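You operate a simulated robot arm through the tools that you are given. There is no shell and no other tool. Be economical: measure what you need, move in short steps, check, and stop when the job is done.

Carry out the task below with a simulated two-armed robot. There is one attempt and no reset: what you move stays moved.

## Task
Brush the yellow cover clean and bolt it back on the blue box.
Fine: steady it with the other hand; put the hand brush back; shut both slide bolts.

It is judged by the outcome, as a careful person would: the job done as asked, and still so three seconds after it is handed in. It fails if anything else is knocked over, pushed out of place, dropped, spilled or broken. Lids that push on must go on centred and level and be pressed home; caps that screw on are set level and turned clockwise until they are tight.

## Robot
Two 7-joint arms with two-finger parallel grippers on one trunk, on a base that drives. Base frame: it is fixed to the floor where the robot stands at the start and does not move with it; the origin is under the middle of the robot, x ahead of it, y to its left, z up. Units: m, rad, N and s.
The left shoulder is at the start at [0.07, 0.163, 1.245], the right one opposite. With the tool pointing down near the work surface each hand reaches from about 0.38 to 0.88 m from the robot's upright axis, wherever it stands, measured 20 degrees to its own side. Places, roughly: opening of the blue box [0.5, 0.8, 0.9]; outer slide bolt [0.5, 0.9, 1]; inner slide bolt [0.5, 0.6, 1]; rocker switch [1, 0.7, 1.2]. Payload 3.43 kg a hand.
Tool frame (each hand has its own): the origin (TCP) lies between the finger pads and is the grasp point; the fingertips stand 0.034 m ahead of it; z points along the fingers, y is the line along which they close. The gripper opens to 0.128 m. The fingers are 0.024 m wide and 0.012 m thick; the gripper's body (0.048 by 0.13 m) begins 0.096 m behind the TCP.
Orientation is that of the tool frame in the base frame, as a unit quaternion [x, y, z, w]. With the fingers straight down and closing along the base's y, the tool's x points along the base's -x, its y along +y and its z along -z.

## Interface
- The arms move only by the tool step_arm. It takes "left_targets", "right_targets" or both (then of equal length, played together; a hand with none holds still); each is one flat list of numbers, 6 for each row, row after row: the shift along the tool's x, y, z in units of 40 mm (1.0 is 40 mm), then the turn, a rotation vector about the tool's x, y, z in units of 5 degrees (1.0 is 5 degrees). In form: [tx, ty, tz, ax, ay, az, tx, ty, tz, ax, ay, az, ...]. A call has 1 to 8 rows; each row shifts and turns the commanded pose from where the row before left it, along the tool's axes as they then stand. "left_fingers" and "right_fingers" are, for a hand that has rows, the closure, from 0 (fully open) to 1 (shut), set as the call begins (left out, the last holds). A call with a number of a shift or a turn outside -1 to 1 is refused whole. Each row takes 0.2 s and may step no farther than 0.05 m and 0.15 rad from the row before; otherwise, or with a gripper value out of range, the whole call is refused. Where a pose cannot be reached the arm comes as near as it can. A force on the tool above 90 N (or 10 N above the force at the start of the call, whichever is more), or a blocked arm, ends the call early, and 0.2 s more pass. Each finger travels about 0.153 m/s and halts on what it meets, pressing with about 30 N; the grip force reading is that of the motor and also rises with nothing between the fingers. The clock runs only during rows and for 0.2 s after the last one: add rows that do not move to give the fingers time. It gives the time, the measured TCP pose, the force on the tool (base axes), the opening and the grip force at its end, in the units of the frame above (readings bear some noise), and new pictures: "pictures" is both (left out), scene, wrist or none (wrist: the cameras of the hands that moved).
- Cameras (640 x 400 px; columns grow to the right, rows downward): "scene" is now at [0.1168, 0.0581, 1.4727]; the picture's right is [0.64, -0.77, 0.00], its down [-0.45, -0.37, -0.81] and it looks along [0.62, 0.52, -0.58] (base axes); focal length 231 px, centre (320, 200). "left" rides on the left gripper at [0.076, 0.011, -0.16] in its tool frame; the picture's right is [-0.15, 0.99, 0.00], its down [-0.88, -0.13, -0.46] and it looks along [-0.45, -0.07, 0.89] (tool axes); focal length 234 px, centre (320, 200). "right" rides on the right gripper at [0.076, -0.011, -0.16] in its tool frame; the picture's right is [0.15, 0.99, 0.00], its down [-0.88, 0.13, -0.46] and it looks along [-0.45, 0.07, 0.89] (tool axes); focal length 234 px, centre (320, 200). There is no depth. A picture from a camera that has moved, and an enlarged one, comes with that camera's place and axes in the base frame and with its lens.
- raise_lower(by): slides the trunk up (or, below 0, down) by that many m; the arms and the scene camera ride with it, the base frame stays. It gives what a move gives, with no picture.
- base_move(legs): drives the robot by 1 to 6 legs, each [ahead, left, turn to the left] in m, m and rad, along the robot's own axes; the way and the turn of a leg run together, so that a leg with both is an arc; at most 1.5 m and 3.142 rad a leg. The arms and the cameras ride along, it lands a little off, and it stops where it bumps. It gives what a move gives, and a new picture of the scene camera.
- pan_tilt(pan, tilt): turns the head with the scene camera to pan (to the left, within 1.501 rad either way) and tilt (down, from -0.506 to 1.204), counted from straight ahead of the robot. It gives what a move gives, and a new picture of the scene camera.
- enlarge(camera, box): a new picture of the part [left, top, right, bottom] of that camera's present view, enlarged. It takes no simulated time.
- finish_job(): hands the job in; it is judged then, once.

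Work in short steps. Places have to be worked out from the pictures, the camera data and where the tool is seen: move nearer, look again, correct. Check each grasp and each placing, and mend what went wrong. You have 120 turns and 260 pictures in all, those below and enlarged ones among them. Open the grippers and draw the arms clear of the work before you hand the job in, unless the task says otherwise; then end with one line.

The tools are called by a JSON object that holds its "api" and its "payload". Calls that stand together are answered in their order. step_arm: Moves the arms, as the interface text tells. Its arguments: {"type":"object","properties":{"left_targets":{"type":"array","items":{"type":"number"}},"left_fingers":{"type":"number"},"right_targets":{"type":"array","items":{"type":"number"}},"right_fingers":{"type":"number"},"pictures":{"type":"string","enum":["both","scene","wrist","none"]}},"required":[]} The other tools are called the same way: raise_lower (by) slides the trunk up or down; base_move (legs) drives the base; pan_tilt (pan, tilt) turns the head that bears the scene camera; enlarge (camera, box) takes an enlarged picture of a part of a camera's view; finish_job () hands the job in.

At the start:

```text
clock: 0.0
left_ee_pos: [0.4054, 0.4175, 1.3301]
left_orientation: [0.0, 1.0, 0.0, 0.0]
left_wrist_force: [0.5, -0.9, 0.0]
left_finger_gap: 0.1276
left_gripper_force: 0.1
right_ee_pos: [0.4369, 0.0543, 1.2522]
right_orientation: [0.0, 1.0, 0.0, 0.0]
right_wrist_force: [0.1, 0.6, -0.6]
right_finger_gap: 0.128
right_gripper_force: 0.0
trunk travel left (down, up): [-0.725, 0.215]
robot x, y, heading: [0.0016, 0.0024, 0.001]
head pan, tilt: [0.695, 0.623]
```

scene: 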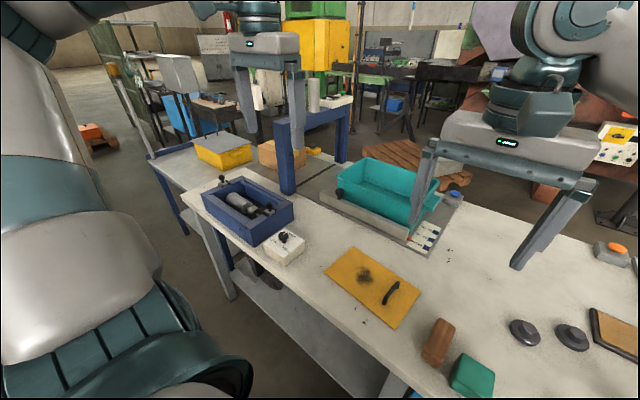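
right: 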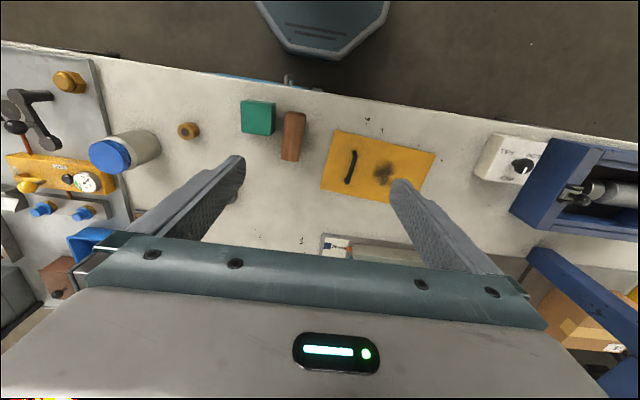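
left: 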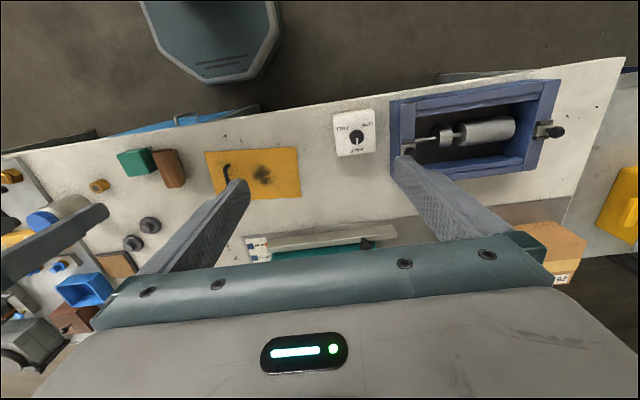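

The cover lies on the bench with a dark smudge and a black handle. I enlarge the views to find the brush and the details of the box and bolts.

{"api": "enlarge", "payload": {"camera": "scene", "box": [300, 220, 640, 400]}}

{"api": "enlarge", "payload": {"camera": "scene", "box": [170, 140, 330, 280]}}

{"api": "enlarge", "payload": {"camera": "left", "box": [320, 60, 600, 220]}}

{"api": "enlarge", "payload": {"camera": "right", "box": [220, 80, 460, 230]}}

```text
1.88 times, centred on (470, 310) of scene
camera zoom: at [0.1168, 0.0581, 1.4727], right [0.64, -0.77, 0.0], down [-0.45, -0.37, -0.81], along [0.62, 0.52, -0.58], focal length 434 px, centre (38, -7)
```

zoom: 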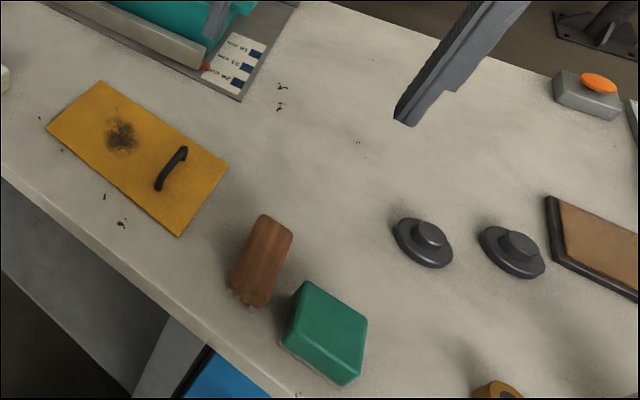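

```text
2.86 times, centred on (250, 210) of scene
camera zoom: at [0.1168, 0.0581, 1.4727], right [0.64, -0.77, 0.0], down [-0.45, -0.37, -0.81], along [0.62, 0.52, -0.58], focal length 659 px, centre (520, 171)
```

zoom: 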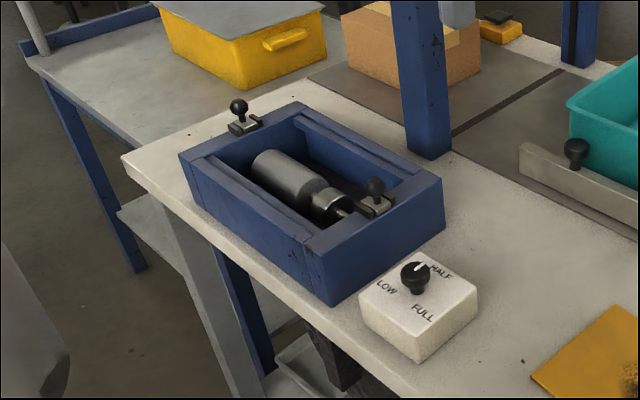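

```text
2.29 times, centred on (460, 140) of left
camera zoom: at [0.3288, 0.4294, 1.4906], right [0.15, 0.99, 0.0], down [0.88, -0.13, 0.46], along [0.45, -0.07, -0.89], focal length 535 px, centre (0, 337)
```

zoom: 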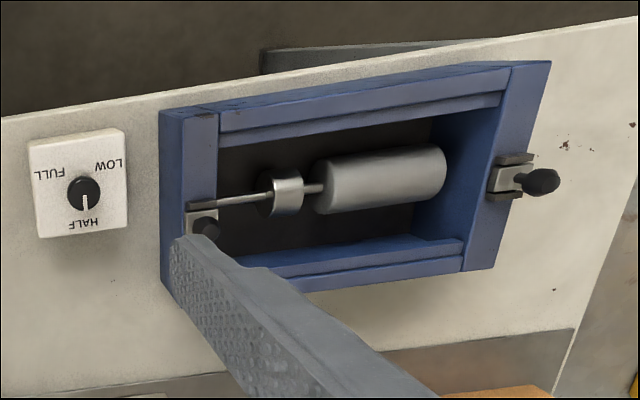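

```text
2.67 times, centred on (340, 155) of right
camera zoom: at [0.3619, 0.0419, 1.4111], right [-0.15, 0.99, 0.0], down [0.88, 0.13, 0.46], along [0.45, 0.07, -0.89], focal length 624 px, centre (267, 320)
```

zoom: 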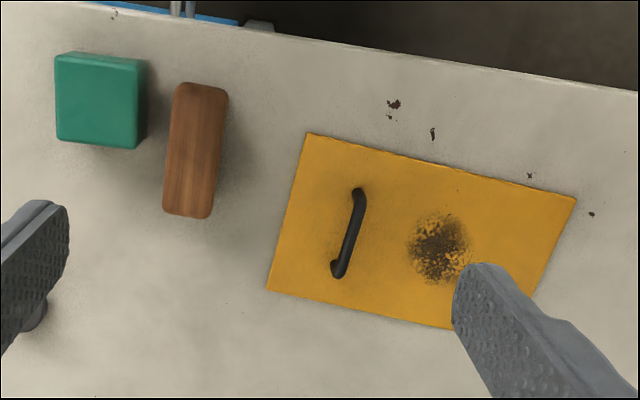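

The brown block looks like the hand brush (bristles beneath it), at about (0.477, 0.0). The cover is centred near (0.54, 0.21), with its handle at (0.53, 0.137). The left hand will brush and the right will hold the handle, so I move the right hand off to the right and the left over the brush.

{"api": "step_arm", "payload": {"left_targets": [-0.2, -1, 0.5, 0, 0, 0, -0.2, -1, 0.5, 0, 0, 0, -0.2, -1, 0.5, 0, 0, 0, -0.2, -1, 0.5, 0, 0, 0, -0.2, -1, 0.5, 0, 0, 0, -0.2, -1, 0.5, 0, 0, 0, -0.2, -1, 0.5, 0, 0, 0, -0.2, -1, 0.5, 0, 0, 0], "right_targets": [0, -1, 0, 0, 0, 0, 0, -1, 0, 0, 0, 0, 0, -1, 0, 0, 0, 0, 0, -1, 0, 0, 0, 0, 0, -1, 0, 0, 0, 0, 0, -1, 0, 0, 0, 0, 0, -1, 0, 0, 0, 0, 0, -1, 0, 0, 0, 0], "pictures": "both"}}

```text
clock: 1.8
left_ee_pos: [0.468, 0.1172, 1.1796]
left_orientation: [-0.002, 1.0, 0.001, 0.001]
left_wrist_force: [0.2, -0.6, -0.2]
left_finger_gap: 0.1282
left_gripper_force: 0.0
left hand out of reach, approached as far as the arm can: row 8
right_ee_pos: [0.4391, -0.267, 1.2527]
right_orientation: [-0.001, 1.0, 0.001, -0.001]
right_wrist_force: [0.1, 0.3, 0.0]
right_finger_gap: 0.1279
right_gripper_force: 0.0
trunk travel left (down, up): [-0.725, 0.215]
robot x, y, heading: [-0.0018, 0.0005, 0.0]
head pan, tilt: [0.695, 0.623]
camera scene: at [0.1179, 0.056, 1.4728], right [0.64, -0.77, 0.0], down [-0.45, -0.37, -0.81], along [0.62, 0.52, -0.58], focal length 231 px, centre (320, 200)
camera right: at [0.3625, -0.2791, 1.4117], right [-0.15, 0.99, 0.0], down [0.88, 0.13, 0.46], along [0.45, 0.07, -0.89], focal length 234 px, centre (320, 200)
camera left: at [0.3912, 0.1284, 1.3408], right [0.14, 0.99, 0.0], down [0.88, -0.13, 0.46], along [0.45, -0.06, -0.89], focal length 234 px, centre (320, 200)
```

scene: 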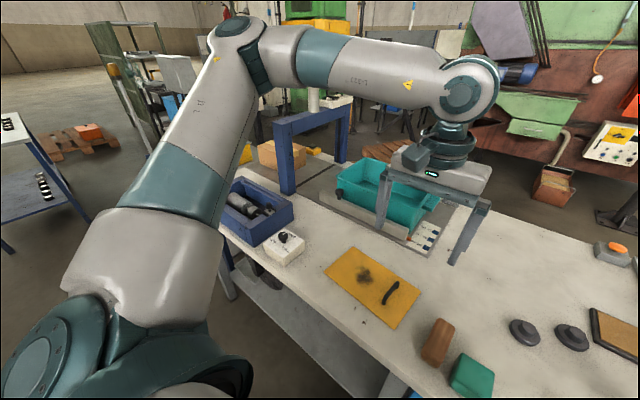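
right: 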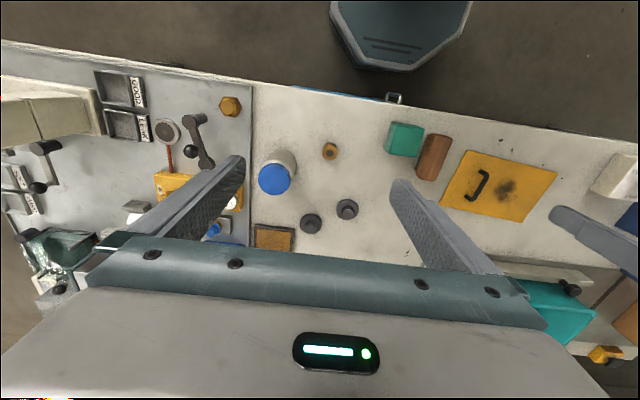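
left: 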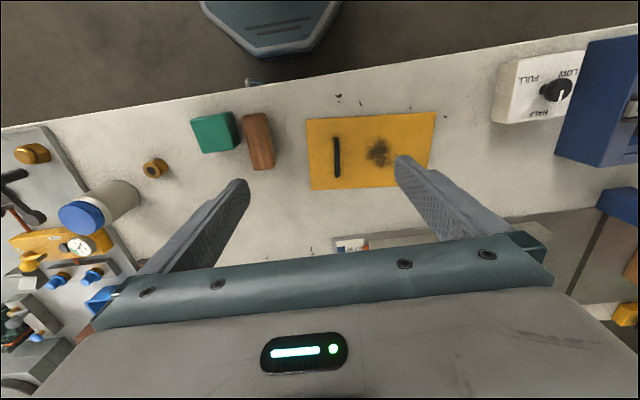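

The left arm meets its limit this far toward the middle. I drive the base back and to the right so the brush is comfortably in front of the left hand.

{"api": "base_move", "payload": {"legs": [[-0.1, 0, 0], [0, -0.22, 0]]}}

{"api": "pan_tilt", "payload": {"pan": 0.35, "tilt": 0.75}}

```text
clock: 4.2
left_ee_pos: [0.3659, -0.1017, 1.1802]
left_orientation: [-0.002, 1.0, -0.001, 0.0]
left_wrist_force: [-0.9, 0.1, 0.7]
left_finger_gap: 0.1279
left_gripper_force: 0.1
right_ee_pos: [0.3346, -0.4848, 1.2533]
right_orientation: [-0.002, 1.0, 0.0, 0.0]
right_wrist_force: [0.0, 0.0, 0.7]
right_finger_gap: 0.1281
right_gripper_force: 0.1
trunk travel left (down, up): [-0.725, 0.215]
robot x, y, heading: [-0.0985, -0.2221, 0.005]
head pan, tilt: [0.695, 0.623]
camera scene: at [0.0151, -0.162, 1.4728], right [0.64, -0.77, 0.0], down [-0.45, -0.37, -0.81], along [0.62, 0.52, -0.58], focal length 231 px, centre (320, 200)
```

scene: 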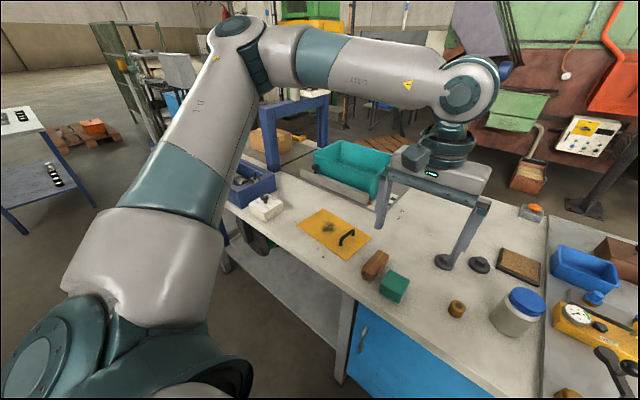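

```text
clock: 5.1
left_ee_pos: [0.3662, -0.1024, 1.179]
left_orientation: [-0.001, 1.0, 0.0, 0.0]
left_wrist_force: [0.7, 0.3, 0.4]
left_finger_gap: 0.1281
left_gripper_force: 0.0
right_ee_pos: [0.3368, -0.4869, 1.2537]
right_orientation: [-0.001, 1.0, 0.001, 0.0]
right_wrist_force: [-0.3, -1.0, 0.0]
right_finger_gap: 0.1281
right_gripper_force: 0.0
trunk travel left (down, up): [-0.725, 0.215]
robot x, y, heading: [-0.1019, -0.2228, -0.003]
head pan, tilt: [0.351, 0.75]
camera scene: at [0.0262, -0.1912, 1.4619], right [0.34, -0.94, 0.0], down [-0.64, -0.23, -0.73], along [0.69, 0.25, -0.68], focal length 231 px, centre (320, 200)
```

scene: 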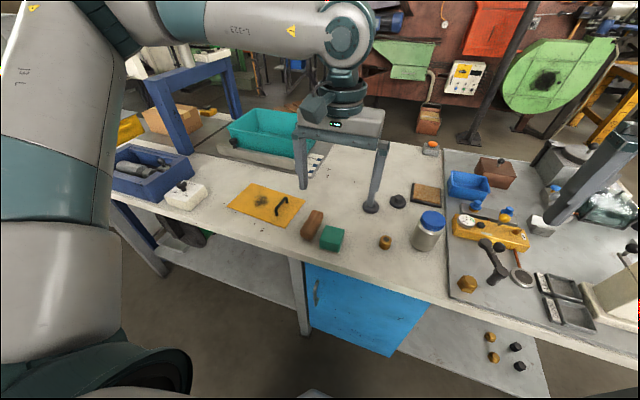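

I move the left hand above the brush and look from closer.

{"api": "step_arm", "payload": {"left_targets": [-0.7, 0.64, 0.5, 0, 0, 0, -0.7, 0.64, 0.5, 0, 0, 0, -0.7, 0.64, 0.5, 0, 0, 0, -0.7, 0.64, 0.5, 0, 0, 0], "pictures": "both"}}

{"api": "enlarge", "payload": {"camera": "scene", "box": [220, 160, 400, 280]}}

{"api": "enlarge", "payload": {"camera": "left", "box": [180, 60, 500, 260]}}

```text
clock: 6.1
left_ee_pos: [0.4785, -0.001, 1.098]
left_orientation: [0.0, 1.0, -0.001, -0.001]
left_wrist_force: [0.6, -0.7, -0.3]
left_finger_gap: 0.128
left_gripper_force: 0.0
right_ee_pos: [0.3361, -0.4851, 1.2532]
right_orientation: [-0.001, 1.0, 0.001, 0.0]
right_wrist_force: [-0.1, 0.1, -0.6]
right_finger_gap: 0.1282
right_gripper_force: 0.1
trunk travel left (down, up): [-0.725, 0.215]
robot x, y, heading: [-0.1015, -0.2225, 0.0]
head pan, tilt: [0.351, 0.75]
camera scene: at [0.0273, -0.1901, 1.4617], right [0.34, -0.94, 0.0], down [-0.64, -0.24, -0.73], along [0.69, 0.25, -0.68], focal length 231 px, centre (320, 200)
camera left: at [0.4019, 0.0107, 1.2581], right [0.14, 0.99, 0.0], down [0.88, -0.13, 0.46], along [0.45, -0.07, -0.89], focal length 234 px, centre (320, 200)
```

scene: 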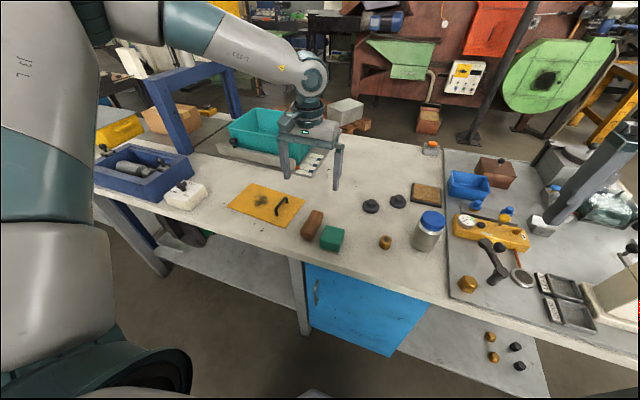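
left: 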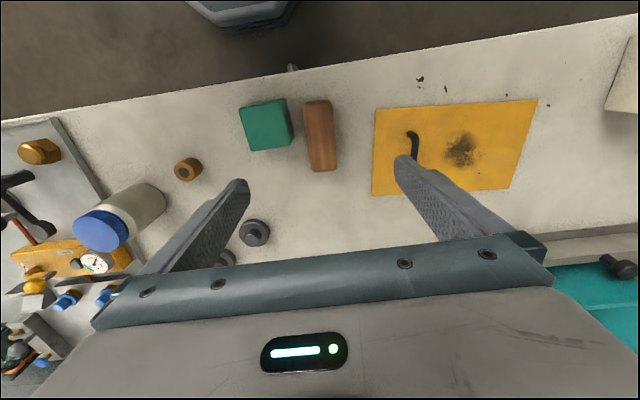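

```text
3.33 times, centred on (310, 220) of scene
camera zoom: at [0.0273, -0.1901, 1.4617], right [0.34, -0.94, 0.0], down [-0.64, -0.24, -0.73], along [0.69, 0.25, -0.68], focal length 769 px, centre (353, 133)
```

zoom: 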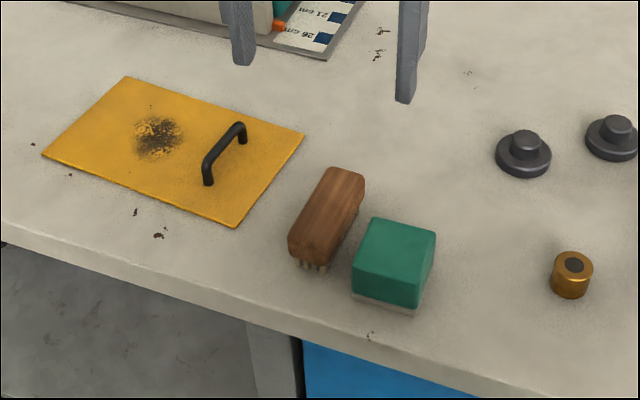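

```text
2.00 times, centred on (340, 160) of left
camera zoom: at [0.4019, 0.0107, 1.2581], right [0.14, 0.99, 0.0], down [0.88, -0.13, 0.46], along [0.45, -0.07, -0.89], focal length 468 px, centre (280, 280)
```

zoom: 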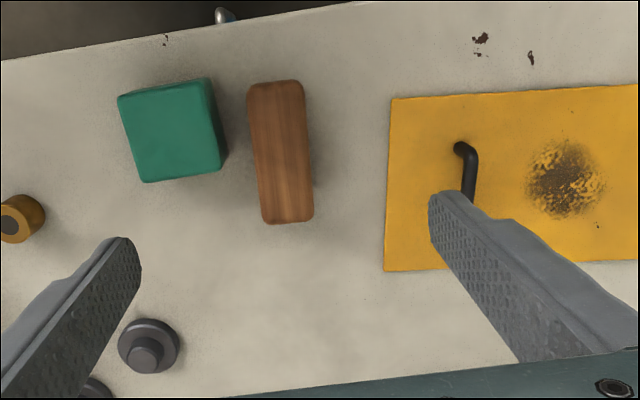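

The bristles confirm that the brown block is the brush: centre about (0.476, -0.001), 0.10 m long along x and 0.04 m wide, with the green block about 23 mm beside it. I narrow the fingers, aim at x≈0.492 (clear of the green block), and descend partway.

{"api": "step_arm", "payload": {"left_targets": [-0.1, 0, 0.8, 0, 0, 0, -0.1, 0, 0.8, 0, 0, 0, -0.1, 0, 0.8, 0, 0, 0, 0, 0, 0.4, 0, 0, 0], "left_fingers": 0.54, "pictures": "both"}}

{"api": "enlarge", "payload": {"camera": "left", "box": [200, 40, 480, 215]}}

{"api": "enlarge", "payload": {"camera": "scene", "box": [250, 150, 400, 250]}}

```text
clock: 7.1
left_ee_pos: [0.489, -0.0004, 0.987]
left_orientation: [0.0, 1.0, 0.0, 0.0]
left_wrist_force: [0.4, -0.5, -0.8]
left_finger_gap: 0.059
left_gripper_force: 0.1
right_ee_pos: [0.3358, -0.4853, 1.2536]
right_orientation: [-0.001, 1.0, 0.0, 0.0]
right_wrist_force: [0.3, 0.2, -0.1]
right_finger_gap: 0.1282
right_gripper_force: 0.0
trunk travel left (down, up): [-0.725, 0.215]
robot x, y, heading: [-0.1027, -0.22, 0.002]
head pan, tilt: [0.351, 0.75]
camera scene: at [0.0266, -0.1907, 1.4618], right [0.34, -0.94, 0.0], down [-0.64, -0.23, -0.73], along [0.69, 0.25, -0.68], focal length 231 px, centre (320, 200)
camera left: at [0.4121, 0.0104, 1.1479], right [0.15, 0.99, 0.0], down [0.88, -0.13, 0.46], along [0.45, -0.07, -0.89], focal length 234 px, centre (320, 200)
```

scene: 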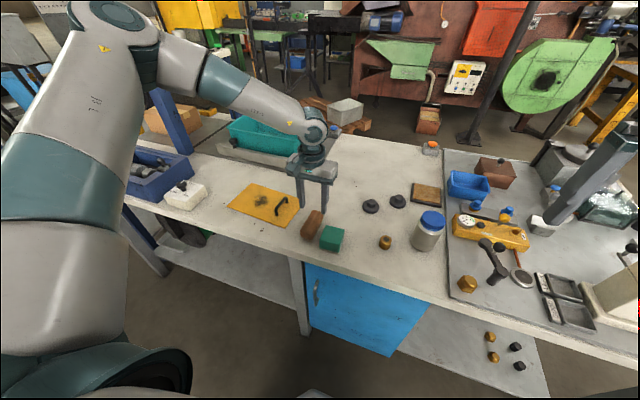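
left: 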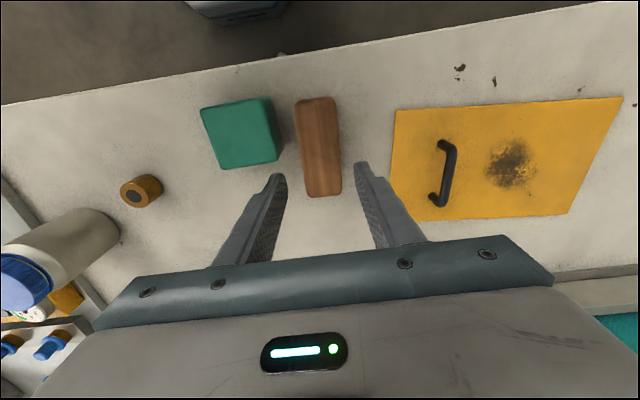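

```text
2.29 times, centred on (340, 128) of left
camera zoom: at [0.4121, 0.0104, 1.1479], right [0.15, 0.99, 0.0], down [0.88, -0.13, 0.46], along [0.45, -0.07, -0.89], focal length 535 px, centre (274, 366)
```

zoom: 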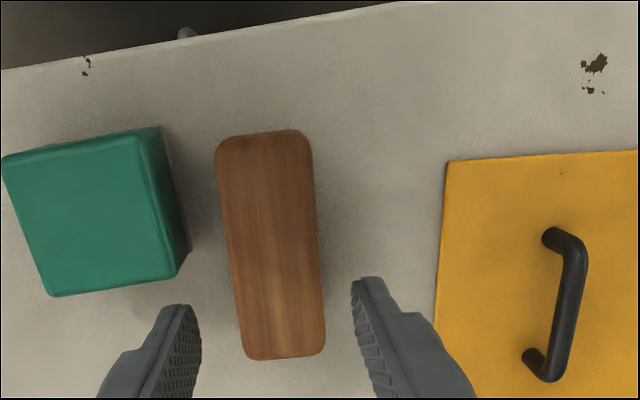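

```text
4.00 times, centred on (325, 200) of scene
camera zoom: at [0.0266, -0.1907, 1.4618], right [0.34, -0.94, 0.0], down [-0.64, -0.23, -0.73], along [0.69, 0.25, -0.68], focal length 923 px, centre (300, 200)
```

zoom: 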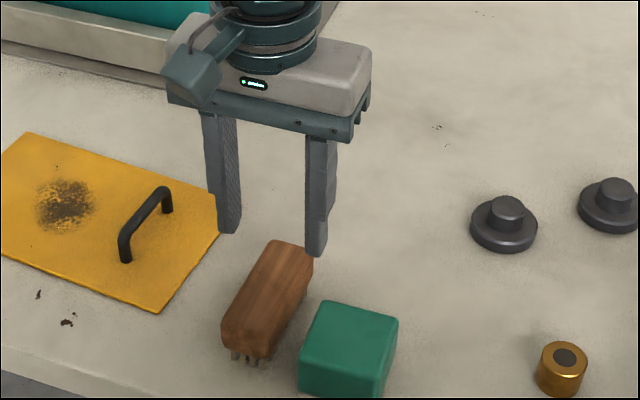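

The fingers straddle the brush correctly, clear of the green block. I turn by about 2.5° to match the brush, lower to z≈0.907 and close.

{"api": "step_arm", "payload": {"left_targets": [0, 0, 0.7, 0, 0, 0.5, 0, 0, 0.7, 0, 0, 0, 0, 0, 0.6, 0, 0, 0], "left_fingers": 0.54, "pictures": "scene"}}

{"api": "enlarge", "payload": {"camera": "scene", "box": [270, 170, 380, 260]}}

{"api": "step_arm", "payload": {"left_targets": [0, 0, 0, 0, 0, 0, 0, 0, 0, 0, 0, 0, 0, 0, 0, 0, 0, 0], "left_fingers": 1, "pictures": "none"}}

```text
clock: 7.9
left_ee_pos: [0.4745, 0.0199, 0.9278]
left_orientation: [0.021, 1.0, 0.0, 0.0]
left_wrist_force: [0.5, 0.3, 0.5]
left_finger_gap: 0.059
left_gripper_force: 0.4
left hand out of reach, approached as far as the arm can: row 2, 3
right_ee_pos: [0.3359, -0.4863, 1.2523]
right_orientation: [-0.002, 1.0, 0.001, 0.0]
right_wrist_force: [-0.2, -0.5, -0.2]
right_finger_gap: 0.1279
right_gripper_force: 0.0
trunk travel left (down, up): [-0.725, 0.215]
robot x, y, heading: [-0.102, -0.2221, -0.005]
head pan, tilt: [0.351, 0.75]
camera scene: at [0.0258, -0.1909, 1.4619], right [0.34, -0.94, 0.0], down [-0.64, -0.23, -0.73], along [0.69, 0.25, -0.68], focal length 231 px, centre (320, 200)
```

scene: 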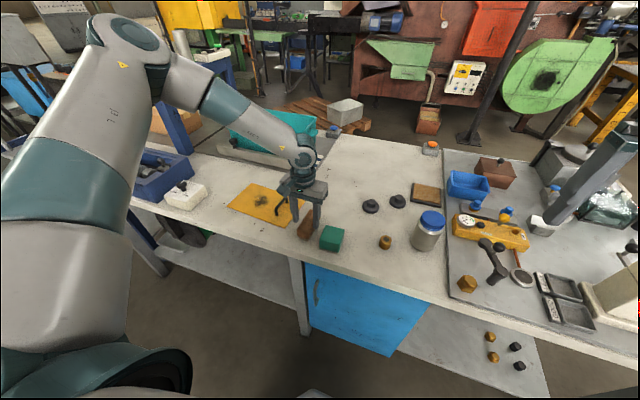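

```text
4.44 times, centred on (325, 215) of scene
camera zoom: at [0.0258, -0.1909, 1.4619], right [0.34, -0.94, 0.0], down [-0.64, -0.23, -0.73], along [0.69, 0.25, -0.68], focal length 1025 px, centre (298, 133)
```

zoom: 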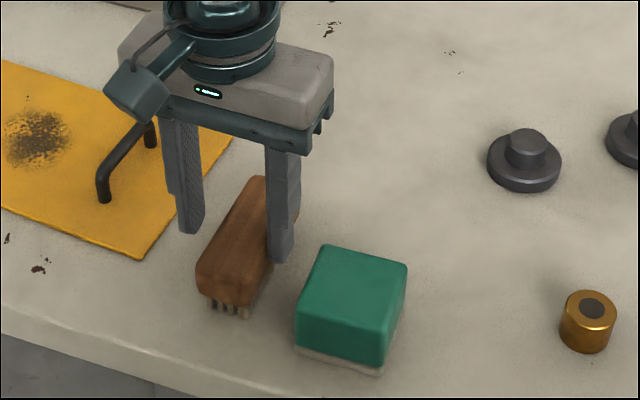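

```text
clock: 8.7
left_ee_pos: [0.4759, 0.0194, 0.9272]
left_orientation: [0.021, 1.0, 0.0, -0.001]
left_wrist_force: [-1.2, -0.2, -0.5]
left_finger_gap: 0.0412
left_gripper_force: 29.8
right_ee_pos: [0.3375, -0.4864, 1.2528]
right_orientation: [0.0, 1.0, 0.0, 0.0]
right_wrist_force: [0.4, 0.8, -1.0]
right_finger_gap: 0.1279
right_gripper_force: 0.0
trunk travel left (down, up): [-0.725, 0.215]
robot x, y, heading: [-0.1004, -0.2233, -0.003]
head pan, tilt: [0.351, 0.75]
```

The hand ran into its reach limit and drifted 20 mm in y, and I closed without checking that first. It now holds the brush at a 41 mm gap. I check what moved.

{"api": "enlarge", "payload": {"camera": "scene", "box": [270, 170, 380, 260]}}

{"api": "enlarge", "payload": {"camera": "left", "box": [200, 40, 480, 215]}}

```text
4.44 times, centred on (325, 215) of scene
camera zoom: at [0.0262, -0.1908, 1.4618], right [0.34, -0.94, 0.0], down [-0.64, -0.23, -0.73], along [0.69, 0.25, -0.68], focal length 1025 px, centre (298, 133)
```

zoom: 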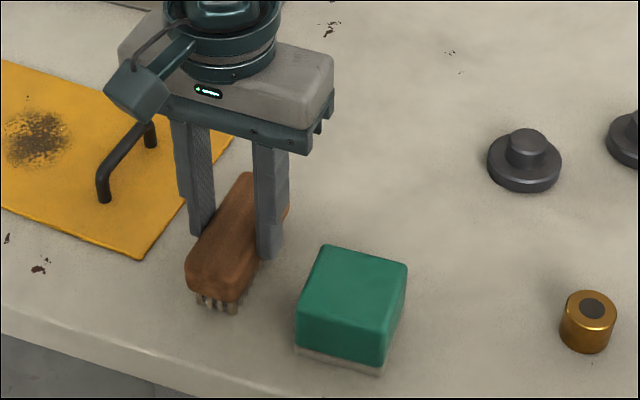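

```text
2.29 times, centred on (340, 128) of left
camera zoom: at [0.3989, 0.034, 1.0868], right [0.19, 0.98, 0.0], down [0.87, -0.17, 0.46], along [0.45, -0.09, -0.89], focal length 535 px, centre (274, 366)
```

zoom: 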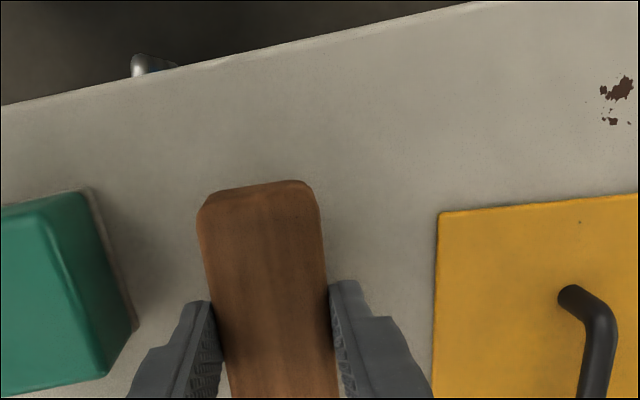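

Only the brush slid, about 2 cm toward +y, and nothing else was touched. The grip is shallow, so I open, let the trunk carry the hand down 15 mm, and grip again.

{"api": "step_arm", "payload": {"left_targets": [0, 0, 0, 0, 0, 0, 0, 0, 0, 0, 0, 0], "left_fingers": 0.55, "pictures": "none"}}

{"api": "raise_lower", "payload": {"by": -0.015}}

```text
clock: 9.3
left_ee_pos: [0.4749, 0.018, 0.9257]
left_orientation: [0.021, 1.0, -0.001, 0.0]
left_wrist_force: [-0.4, 0.3, 0.8]
left_finger_gap: 0.0574
left_gripper_force: 0.1
right_ee_pos: [0.3361, -0.4865, 1.253]
right_orientation: [-0.001, 1.0, 0.0, 0.0]
right_wrist_force: [1.2, 0.2, 0.0]
right_finger_gap: 0.1281
right_gripper_force: 0.1
trunk travel left (down, up): [-0.725, 0.215]
robot x, y, heading: [-0.1013, -0.2233, -0.001]
head pan, tilt: [0.351, 0.75]
```

```text
clock: 9.9
left_ee_pos: [0.4741, 0.0197, 0.9113]
left_orientation: [0.021, 1.0, -0.001, 0.001]
left_wrist_force: [0.5, 0.1, 0.6]
left_finger_gap: 0.0576
left_gripper_force: 0.0
right_ee_pos: [0.3363, -0.487, 1.2378]
right_orientation: [-0.001, 1.0, 0.0, 0.0]
right_wrist_force: [0.5, -0.4, -0.1]
right_finger_gap: 0.1279
right_gripper_force: 0.1
trunk travel left (down, up): [-0.71, 0.23]
robot x, y, heading: [-0.0999, -0.2207, 0.003]
head pan, tilt: [0.351, 0.75]
```

Now I close on the brush, lift it about 0.15 m, and check the grip.

{"api": "step_arm", "payload": {"left_targets": [0, 0, 0, 0, 0, 0, 0, 0, 0, 0, 0, 0, 0, 0, 0, 0, 0, 0, 0, 0, -1, 0, 0, 0, 0, 0, -1, 0, 0, 0, 0, 0, -1, 0, 0, 0, 0, 0, -1, 0, 0, 0], "left_fingers": 1, "pictures": "both"}}

{"api": "enlarge", "payload": {"camera": "scene", "box": [250, 130, 400, 260]}}

```text
clock: 11.5
left_ee_pos: [0.4715, 0.0195, 1.0715]
left_orientation: [0.022, 1.0, -0.002, 0.001]
left_wrist_force: [-1.5, 0.7, -1.0]
left_finger_gap: 0.0412
left_gripper_force: 30.0
right_ee_pos: [0.3354, -0.4862, 1.2387]
right_orientation: [-0.001, 1.0, 0.0, 0.001]
right_wrist_force: [0.4, -0.3, -0.6]
right_finger_gap: 0.1279
right_gripper_force: 0.0
trunk travel left (down, up): [-0.71, 0.23]
robot x, y, heading: [-0.1009, -0.2242, -0.002]
head pan, tilt: [0.351, 0.75]
camera scene: at [0.0243, -0.1914, 1.447], right [0.34, -0.94, 0.0], down [-0.64, -0.23, -0.73], along [0.69, 0.25, -0.68], focal length 231 px, centre (320, 200)
camera left: at [0.3951, 0.0338, 1.2321], right [0.19, 0.98, 0.0], down [0.87, -0.17, 0.46], along [0.45, -0.09, -0.89], focal length 234 px, centre (320, 200)
```

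scene: 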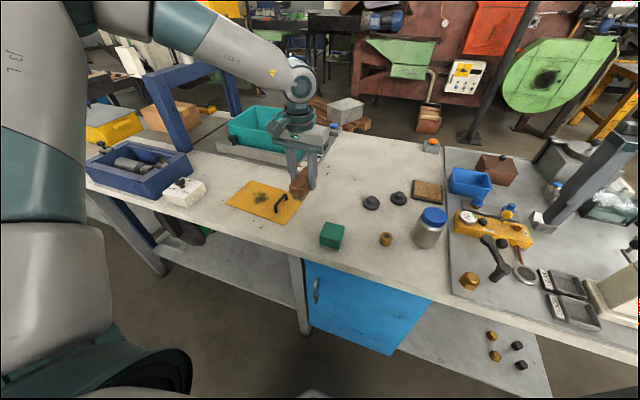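
left: 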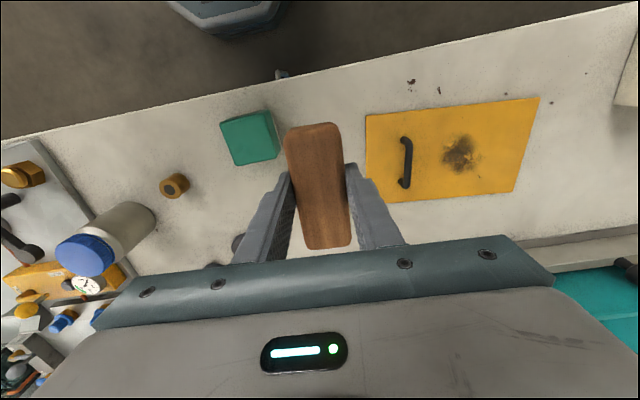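

```text
3.08 times, centred on (325, 195) of scene
camera zoom: at [0.0243, -0.1914, 1.447], right [0.34, -0.94, 0.0], down [-0.64, -0.23, -0.73], along [0.69, 0.25, -0.68], focal length 710 px, centre (305, 215)
```

zoom: 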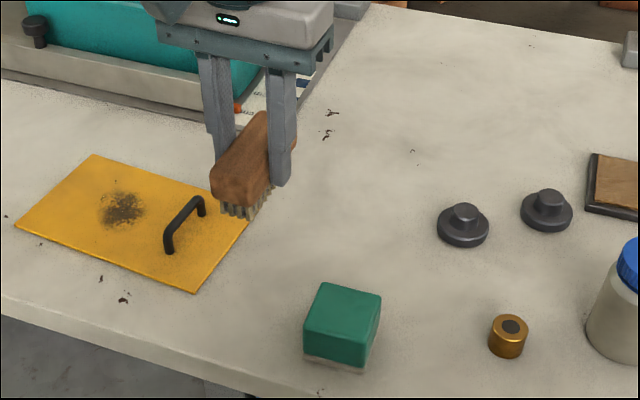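

The brush is firmly held. I raise the hand, lower the trunk 0.15 m for a better arm posture, then drive left so the cover lies centrally in front.

{"api": "step_arm", "payload": {"left_targets": [0, 0, -1, 0, 0, 0, 0, 0, -1, 0, 0, 0, 0, 0, -1, 0, 0, 0, 0, 0, -1, 0, 0, 0], "pictures": "none"}}

{"api": "raise_lower", "payload": {"by": -0.15}}

{"api": "base_move", "payload": {"legs": [[0, 0.39, 0]]}}

```text
clock: 12.5
left_ee_pos: [0.4728, 0.0186, 1.2329]
left_orientation: [0.022, 1.0, -0.001, 0.001]
left_wrist_force: [-0.3, 0.9, -2.3]
left_finger_gap: 0.0414
left_gripper_force: 29.9
right_ee_pos: [0.3357, -0.4869, 1.2393]
right_orientation: [-0.001, 1.0, 0.0, -0.001]
right_wrist_force: [-0.5, 0.3, 0.2]
right_finger_gap: 0.1281
right_gripper_force: 0.1
trunk travel left (down, up): [-0.71, 0.23]
robot x, y, heading: [-0.1012, -0.2237, 0.002]
head pan, tilt: [0.351, 0.75]
```

```text
clock: 14.2
left_ee_pos: [0.4749, 0.019, 1.0814]
left_orientation: [0.021, 1.0, 0.0, 0.001]
left_wrist_force: [0.3, 0.9, -0.9]
left_finger_gap: 0.0411
left_gripper_force: 29.9
right_ee_pos: [0.3359, -0.4866, 1.0879]
right_orientation: [-0.001, 1.0, -0.001, -0.001]
right_wrist_force: [0.2, 0.7, 0.6]
right_finger_gap: 0.1281
right_gripper_force: 0.2
trunk travel left (down, up): [-0.56, 0.38]
robot x, y, heading: [-0.1049, -0.2265, -0.004]
head pan, tilt: [0.351, 0.75]
```

```text
clock: 16.7
left_ee_pos: [0.473, 0.4132, 1.0812]
left_orientation: [0.021, 1.0, -0.001, 0.0]
left_wrist_force: [-0.4, 0.4, -1.8]
left_finger_gap: 0.0413
left_gripper_force: 30.3
right_ee_pos: [0.3352, -0.0932, 1.0882]
right_orientation: [-0.001, 1.0, 0.0, 0.0]
right_wrist_force: [0.0, 0.6, -0.4]
right_finger_gap: 0.1277
right_gripper_force: 0.1
trunk travel left (down, up): [-0.56, 0.38]
robot x, y, heading: [-0.1012, 0.1716, 0.003]
head pan, tilt: [0.351, 0.75]
camera scene: at [0.0259, 0.2022, 1.2968], right [0.34, -0.94, 0.0], down [-0.64, -0.23, -0.73], along [0.69, 0.25, -0.68], focal length 231 px, centre (320, 200)
```

scene: 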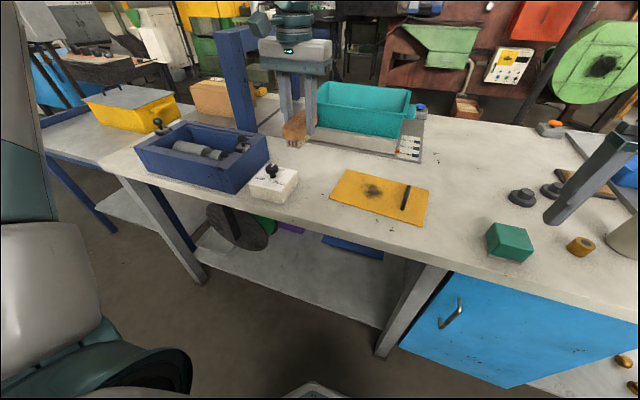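

The base is at y≈0.17. I bring the right hand over the handle and start turning the brush a quarter turn (tool x toward +y) so the two gripper bodies stay apart.

{"api": "step_arm", "payload": {"left_targets": [0, 0, 0, 0, 0, 1, 0, 0, 0, 0, 0, 1, 0, 0, 0, 0, 0, 1, 0, 0, 0, 0, 0, 1, 0, 0, 0, 0, 0, 1, 0, 0, 0, 0, 0, 1, 0, 0, 0, 0, 0, 1, 0, 0, 0, 0, 0, 1], "right_targets": [-0.55, 0.72, 0.1, 0, 0, 0, -0.55, 0.72, 0.1, 0, 0, 0, -0.55, 0.72, 0.1, 0, 0, 0, -0.55, 0.72, 0.1, 0, 0, 0, -0.55, 0.72, 0.1, 0, 0, 0, -0.55, 0.72, 0.1, 0, 0, 0, -0.55, 0.72, 0.1, 0, 0, 0, -0.55, 0.72, 0.1, 0, 0, 0], "pictures": "none"}}

{"api": "step_arm", "payload": {"left_targets": [0, 0, 0, 0, 0, 1, 0, 0, 0, 0, 0, 1, 0, 0, 0, 0, 0, 1, 0, 0, 0, 0, 0, 1, 0, 0, 0, 0, 0, 1, 0, 0, 0, 0, 0, 1, 0, 0, 0, 0, 0, 1, 0, 0, 0, 0, 0, 1], "pictures": "none"}}

{"api": "pan_tilt", "payload": {"pan": 0.1, "tilt": 0.8}}

{"api": "enlarge", "payload": {"camera": "right", "box": [120, 20, 600, 320]}}

```text
clock: 18.5
left_ee_pos: [0.476, 0.4159, 1.08]
left_orientation: [0.362, 0.932, -0.002, 0.0]
left_wrist_force: [1.0, -0.2, -1.8]
left_finger_gap: 0.0413
left_gripper_force: 30.2
right_ee_pos: [0.5144, 0.1394, 1.0534]
right_orientation: [0.0, 1.0, -0.002, -0.002]
right_wrist_force: [0.6, 1.4, -0.5]
right_finger_gap: 0.1279
right_gripper_force: 0.1
trunk travel left (down, up): [-0.56, 0.38]
robot x, y, heading: [-0.1001, 0.1704, 0.001]
head pan, tilt: [0.351, 0.75]
```

```text
clock: 20.3
left_ee_pos: [0.3275, 0.3171, 1.0873]
left_orientation: [0.657, 0.754, 0.001, 0.001]
left_wrist_force: [-0.7, 0.5, -1.0]
left_finger_gap: 0.0414
left_gripper_force: 30.2
left hand out of reach, approached as far as the arm can: row 2, 3, 4, 5, 6, 7, 8
right_ee_pos: [0.5098, 0.1376, 1.0556]
right_orientation: [-0.001, 1.0, 0.0, 0.0]
right_wrist_force: [-0.1, 0.2, -0.2]
right_finger_gap: 0.1279
right_gripper_force: 0.1
trunk travel left (down, up): [-0.56, 0.38]
robot x, y, heading: [-0.1028, 0.1722, 0.001]
head pan, tilt: [0.351, 0.75]
```

```text
clock: 21.1
left_ee_pos: [0.3294, 0.318, 1.0877]
left_orientation: [0.657, 0.754, 0.001, 0.001]
left_wrist_force: [-0.4, -0.2, -1.6]
left_finger_gap: 0.0414
left_gripper_force: 30.5
right_ee_pos: [0.5116, 0.1363, 1.0551]
right_orientation: [0.0, 1.0, 0.0, 0.001]
right_wrist_force: [0.2, 1.3, -0.7]
right_finger_gap: 0.128
right_gripper_force: 0.1
trunk travel left (down, up): [-0.56, 0.38]
robot x, y, heading: [-0.0995, 0.1681, -0.002]
head pan, tilt: [0.099, 0.799]
camera scene: at [0.0284, 0.1818, 1.2928], right [0.1, -0.99, 0.0], down [-0.71, -0.07, -0.7], along [0.69, 0.07, -0.72], focal length 231 px, centre (320, 200)
```

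scene: 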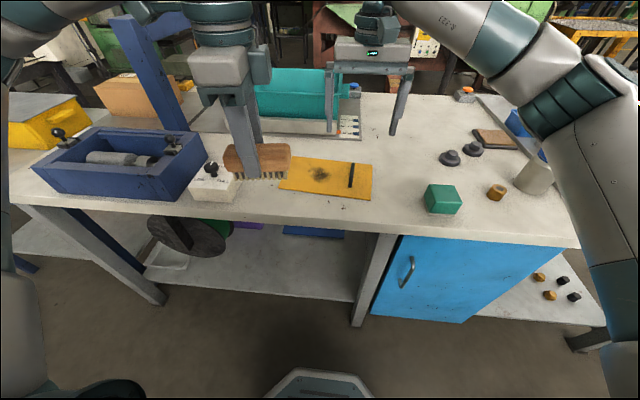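

```text
1.33 times, centred on (360, 170) of right
camera zoom: at [0.4358, 0.1252, 1.2139], right [-0.15, 0.99, 0.0], down [0.88, 0.13, 0.46], along [0.45, 0.07, -0.89], focal length 312 px, centre (267, 240)
```

zoom: 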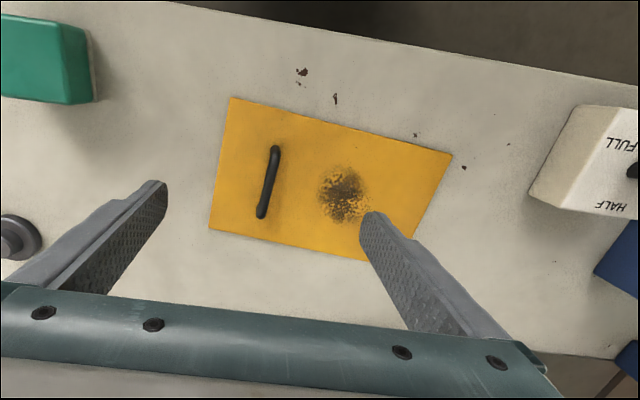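

The quarter turn ran the left arm into its limits. Instead I turn the brush back to lie along x and tilt the right hand about 35° so its body leans away. I see the handle at (0.531, 0.142) and the smudge at (0.538, 0.231), with a radius of about 0.03.

{"api": "step_arm", "payload": {"left_targets": [0, 0, 0, 0, 0, -1, 0, 0, 0, 0, 0, -1, 0, 0, 0, 0, 0, -1, 0, 0, 0, 0, 0, -1, 0, 0, 0, 0, 0, -1, 0, 0, 0, 0, 0, -1, 0, 0, 0, 0, 0, -1, 0, 0, 0, 0, 0, -1], "right_targets": [0, 0, 0, -1, 0, 0, 0, 0, 0, -1, 0, 0, 0, 0, 0, -1, 0, 0, 0, 0, 0, -1, 0, 0, 0, 0, 0, -1, 0, 0, 0, 0, 0, -1, 0, 0, 0, 0, 0, -1, 0, 0, 0, 0, 0, 0, 0, 0], "right_fingers": 0.6, "pictures": "none"}}

{"api": "step_arm", "payload": {"left_targets": [0, 0, 0, 0, 0, -1, 0, 0, 0, 0, 0, -1, 0, 0, 0, 0, 0, -1, 0, 0, 0, 0, 0, -1, 0, 0, 0, 0, 0, -1, 0, 0, 0, 0, 0, -1, 0, 0, 0, 0, 0, -1, 0, 0, 0, 0, 0, -1], "pictures": "scene"}}

```text
clock: 22.9
left_ee_pos: [0.3289, 0.3187, 1.0861]
left_orientation: [0.361, 0.933, 0.0, 0.001]
left_wrist_force: [-0.2, 0.2, -0.9]
left_finger_gap: 0.0413
left_gripper_force: 30.0
right_ee_pos: [0.5119, 0.1382, 1.0559]
right_orientation: [-0.001, 0.953, 0.301, -0.001]
right_wrist_force: [0.1, -0.2, -0.1]
right_finger_gap: 0.0511
right_gripper_force: 0.0
trunk travel left (down, up): [-0.56, 0.38]
robot x, y, heading: [-0.1034, 0.1722, -0.004]
head pan, tilt: [0.099, 0.799]
```

```text
clock: 24.7
left_ee_pos: [0.3278, 0.3174, 1.0862]
left_orientation: [0.021, 1.0, 0.0, 0.001]
left_wrist_force: [0.3, 0.7, -1.5]
left_finger_gap: 0.0413
left_gripper_force: 29.9
right_ee_pos: [0.5117, 0.1385, 1.0557]
right_orientation: [0.0, 0.954, 0.3, 0.0]
right_wrist_force: [-0.1, 0.0, 0.0]
right_finger_gap: 0.0512
right_gripper_force: 0.1
trunk travel left (down, up): [-0.56, 0.38]
robot x, y, heading: [-0.1009, 0.173, -0.002]
head pan, tilt: [0.099, 0.799]
camera scene: at [0.0283, 0.1816, 1.2928], right [0.1, -0.99, 0.0], down [-0.71, -0.07, -0.7], along [0.69, 0.07, -0.72], focal length 231 px, centre (320, 200)
```

scene: 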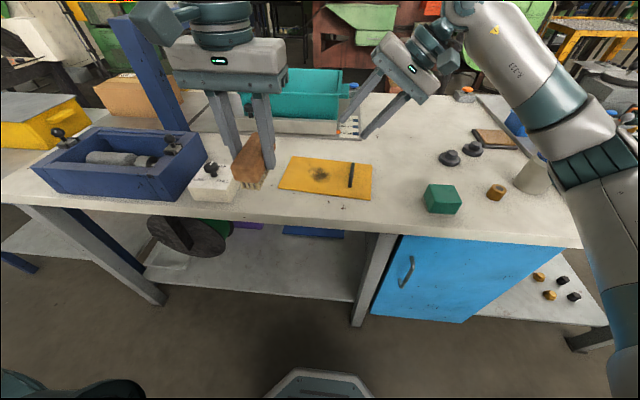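

The brush is back along x. I ease the right tilt to 30°, align its yaw with the handle, and move it to a pre-grasp point 5 cm short of the handle with a narrower opening.

{"api": "step_arm", "payload": {"right_targets": [0, 0, 0, 1, 0, 0, 0, 0, 0, 0, -0.4, 0.7, -0.16, -0.68, 0.61, 0, 0, 0, -0.16, -0.68, 0.61, 0, 0, 0, -0.16, -0.68, 0.61, 0, 0, 0], "right_fingers": 0.77, "pictures": "both"}}

{"api": "enlarge", "payload": {"camera": "scene", "box": [260, 100, 420, 220]}}

{"api": "enlarge", "payload": {"camera": "right", "box": [200, 40, 520, 240]}}

```text
clock: 25.9
left_ee_pos: [0.328, 0.3174, 1.0864]
left_orientation: [0.021, 1.0, 0.001, 0.0]
left_wrist_force: [0.0, -0.4, -1.8]
left_finger_gap: 0.0416
left_gripper_force: 30.3
right_ee_pos: [0.5302, 0.0992, 0.9522]
right_orientation: [0.034, 0.965, 0.26, 0.008]
right_wrist_force: [0.5, -1.4, 0.3]
right_finger_gap: 0.0295
right_gripper_force: 0.2
trunk travel left (down, up): [-0.56, 0.38]
robot x, y, heading: [-0.1019, 0.1716, 0.001]
head pan, tilt: [0.099, 0.799]
camera scene: at [0.0289, 0.1806, 1.2928], right [0.1, -0.99, 0.0], down [-0.71, -0.07, -0.7], along [0.69, 0.07, -0.72], focal length 231 px, centre (320, 200)
camera right: at [0.4481, 0.0146, 1.0846], right [-0.09, 0.86, 0.5], down [0.87, -0.18, 0.46], along [0.48, 0.47, -0.74], focal length 234 px, centre (320, 200)
```

scene: 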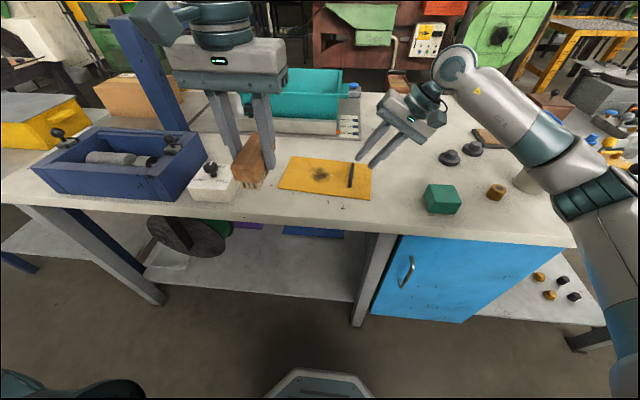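
right: 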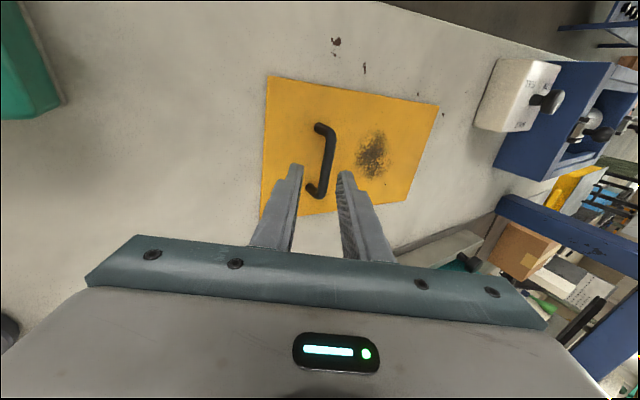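

```text
3.33 times, centred on (340, 160) of scene
camera zoom: at [0.0289, 0.1806, 1.2928], right [0.1, -0.99, 0.0], down [-0.71, -0.07, -0.7], along [0.69, 0.07, -0.72], focal length 769 px, centre (253, 333)
```

zoom: 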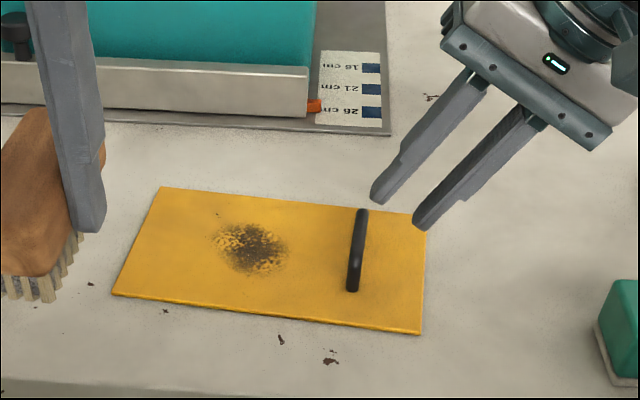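

```text
2.00 times, centred on (360, 140) of right
camera zoom: at [0.4481, 0.0146, 1.0846], right [-0.09, 0.86, 0.5], down [0.87, -0.18, 0.46], along [0.48, 0.47, -0.74], focal length 468 px, centre (240, 320)
```

zoom: 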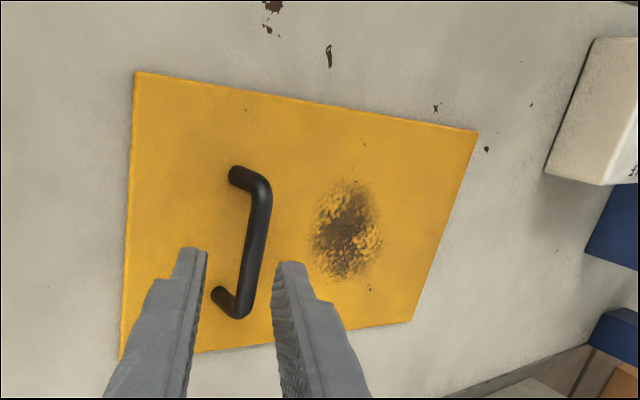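

Triangulating two views puts the handle bar at (0.528, 0.1415, 0.889). I shift about 6 mm in tool y, advance 49 mm along the fingers, and look before closing.

{"api": "step_arm", "payload": {"right_targets": [0, 0.16, 0, 0, 0, 0, 0, 0, 0.6, 0, 0, 0, 0, 0, 0.62, 0, 0, 0], "pictures": "none"}}

{"api": "enlarge", "payload": {"camera": "right", "box": [200, 40, 520, 240]}}

{"api": "enlarge", "payload": {"camera": "scene", "box": [280, 110, 420, 215]}}

```text
clock: 26.7
left_ee_pos: [0.3286, 0.3182, 1.087]
left_orientation: [0.021, 1.0, -0.001, 0.0]
left_wrist_force: [0.9, 0.0, -2.0]
left_finger_gap: 0.0411
left_gripper_force: 30.6
right_ee_pos: [0.5306, 0.1307, 0.9125]
right_orientation: [0.034, 0.965, 0.259, 0.009]
right_wrist_force: [0.1, 0.7, 0.2]
right_finger_gap: 0.0292
right_gripper_force: 0.2
trunk travel left (down, up): [-0.56, 0.38]
robot x, y, heading: [-0.1022, 0.1733, 0.001]
head pan, tilt: [0.099, 0.799]
```

```text
2.00 times, centred on (360, 140) of right
camera zoom: at [0.4492, 0.0471, 1.0456], right [-0.09, 0.86, 0.5], down [0.87, -0.18, 0.46], along [0.48, 0.47, -0.74], focal length 468 px, centre (240, 320)
```

zoom: 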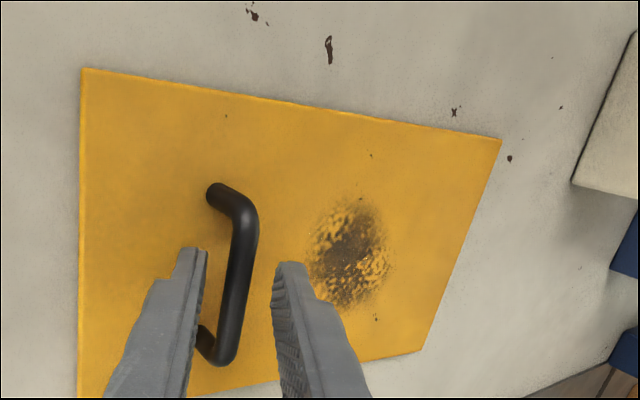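

```text
3.81 times, centred on (350, 162) of scene
camera zoom: at [0.0285, 0.1819, 1.2928], right [0.1, -0.99, 0.0], down [-0.71, -0.07, -0.7], along [0.69, 0.07, -0.72], focal length 879 px, centre (206, 343)
```

zoom: 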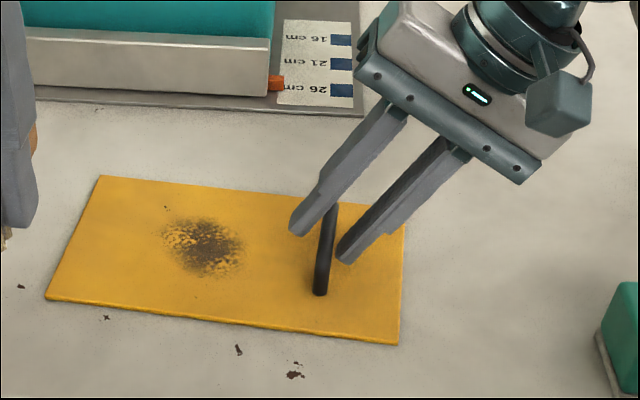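

The bar lies between the fingers, so I close the right gripper on it.

{"api": "step_arm", "payload": {"right_targets": [0, 0, 0, 0, 0, 0, 0, 0, 0, 0, 0, 0], "right_fingers": 1, "pictures": "none"}}

{"api": "enlarge", "payload": {"camera": "right", "box": [200, 40, 520, 240]}}

{"api": "enlarge", "payload": {"camera": "scene", "box": [160, 60, 420, 215]}}

```text
clock: 27.3
left_ee_pos: [0.3283, 0.3177, 1.0862]
left_orientation: [0.021, 1.0, -0.002, 0.0]
left_wrist_force: [-0.4, 0.0, -1.0]
left_finger_gap: 0.0412
left_gripper_force: 29.8
right_ee_pos: [0.5317, 0.1324, 0.9141]
right_orientation: [0.034, 0.965, 0.259, 0.008]
right_wrist_force: [-0.8, 1.2, -0.4]
right_finger_gap: 0.0106
right_gripper_force: 30.0
trunk travel left (down, up): [-0.56, 0.38]
robot x, y, heading: [-0.0992, 0.169, 0.004]
head pan, tilt: [0.099, 0.799]
```

```text
2.00 times, centred on (360, 140) of right
camera zoom: at [0.4492, 0.0469, 1.0454], right [-0.09, 0.86, 0.49], down [0.87, -0.18, 0.46], along [0.48, 0.47, -0.74], focal length 468 px, centre (240, 320)
```

zoom: 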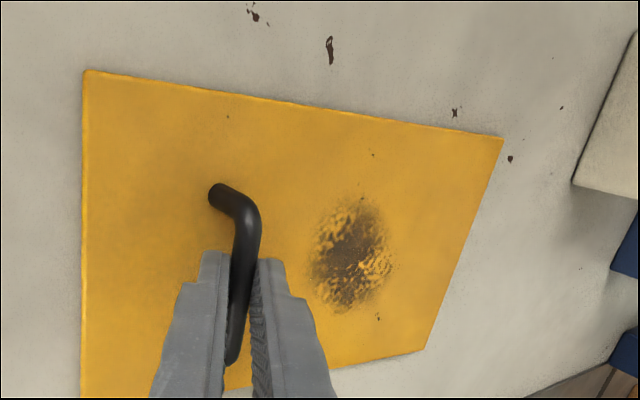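

```text
2.46 times, centred on (290, 138) of scene
camera zoom: at [0.0285, 0.1817, 1.2928], right [0.1, -0.99, 0.0], down [-0.71, -0.07, -0.7], along [0.69, 0.07, -0.72], focal length 568 px, centre (394, 354)
```

zoom: 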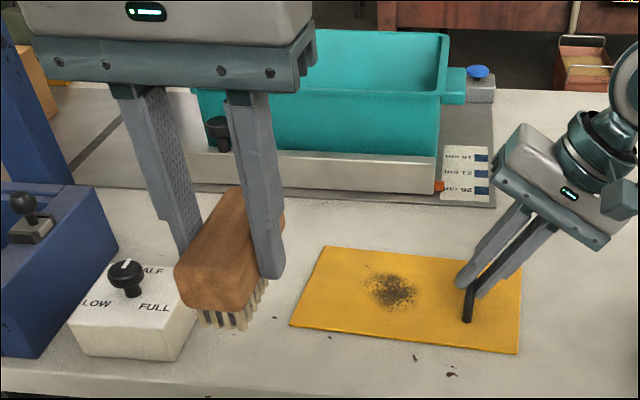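

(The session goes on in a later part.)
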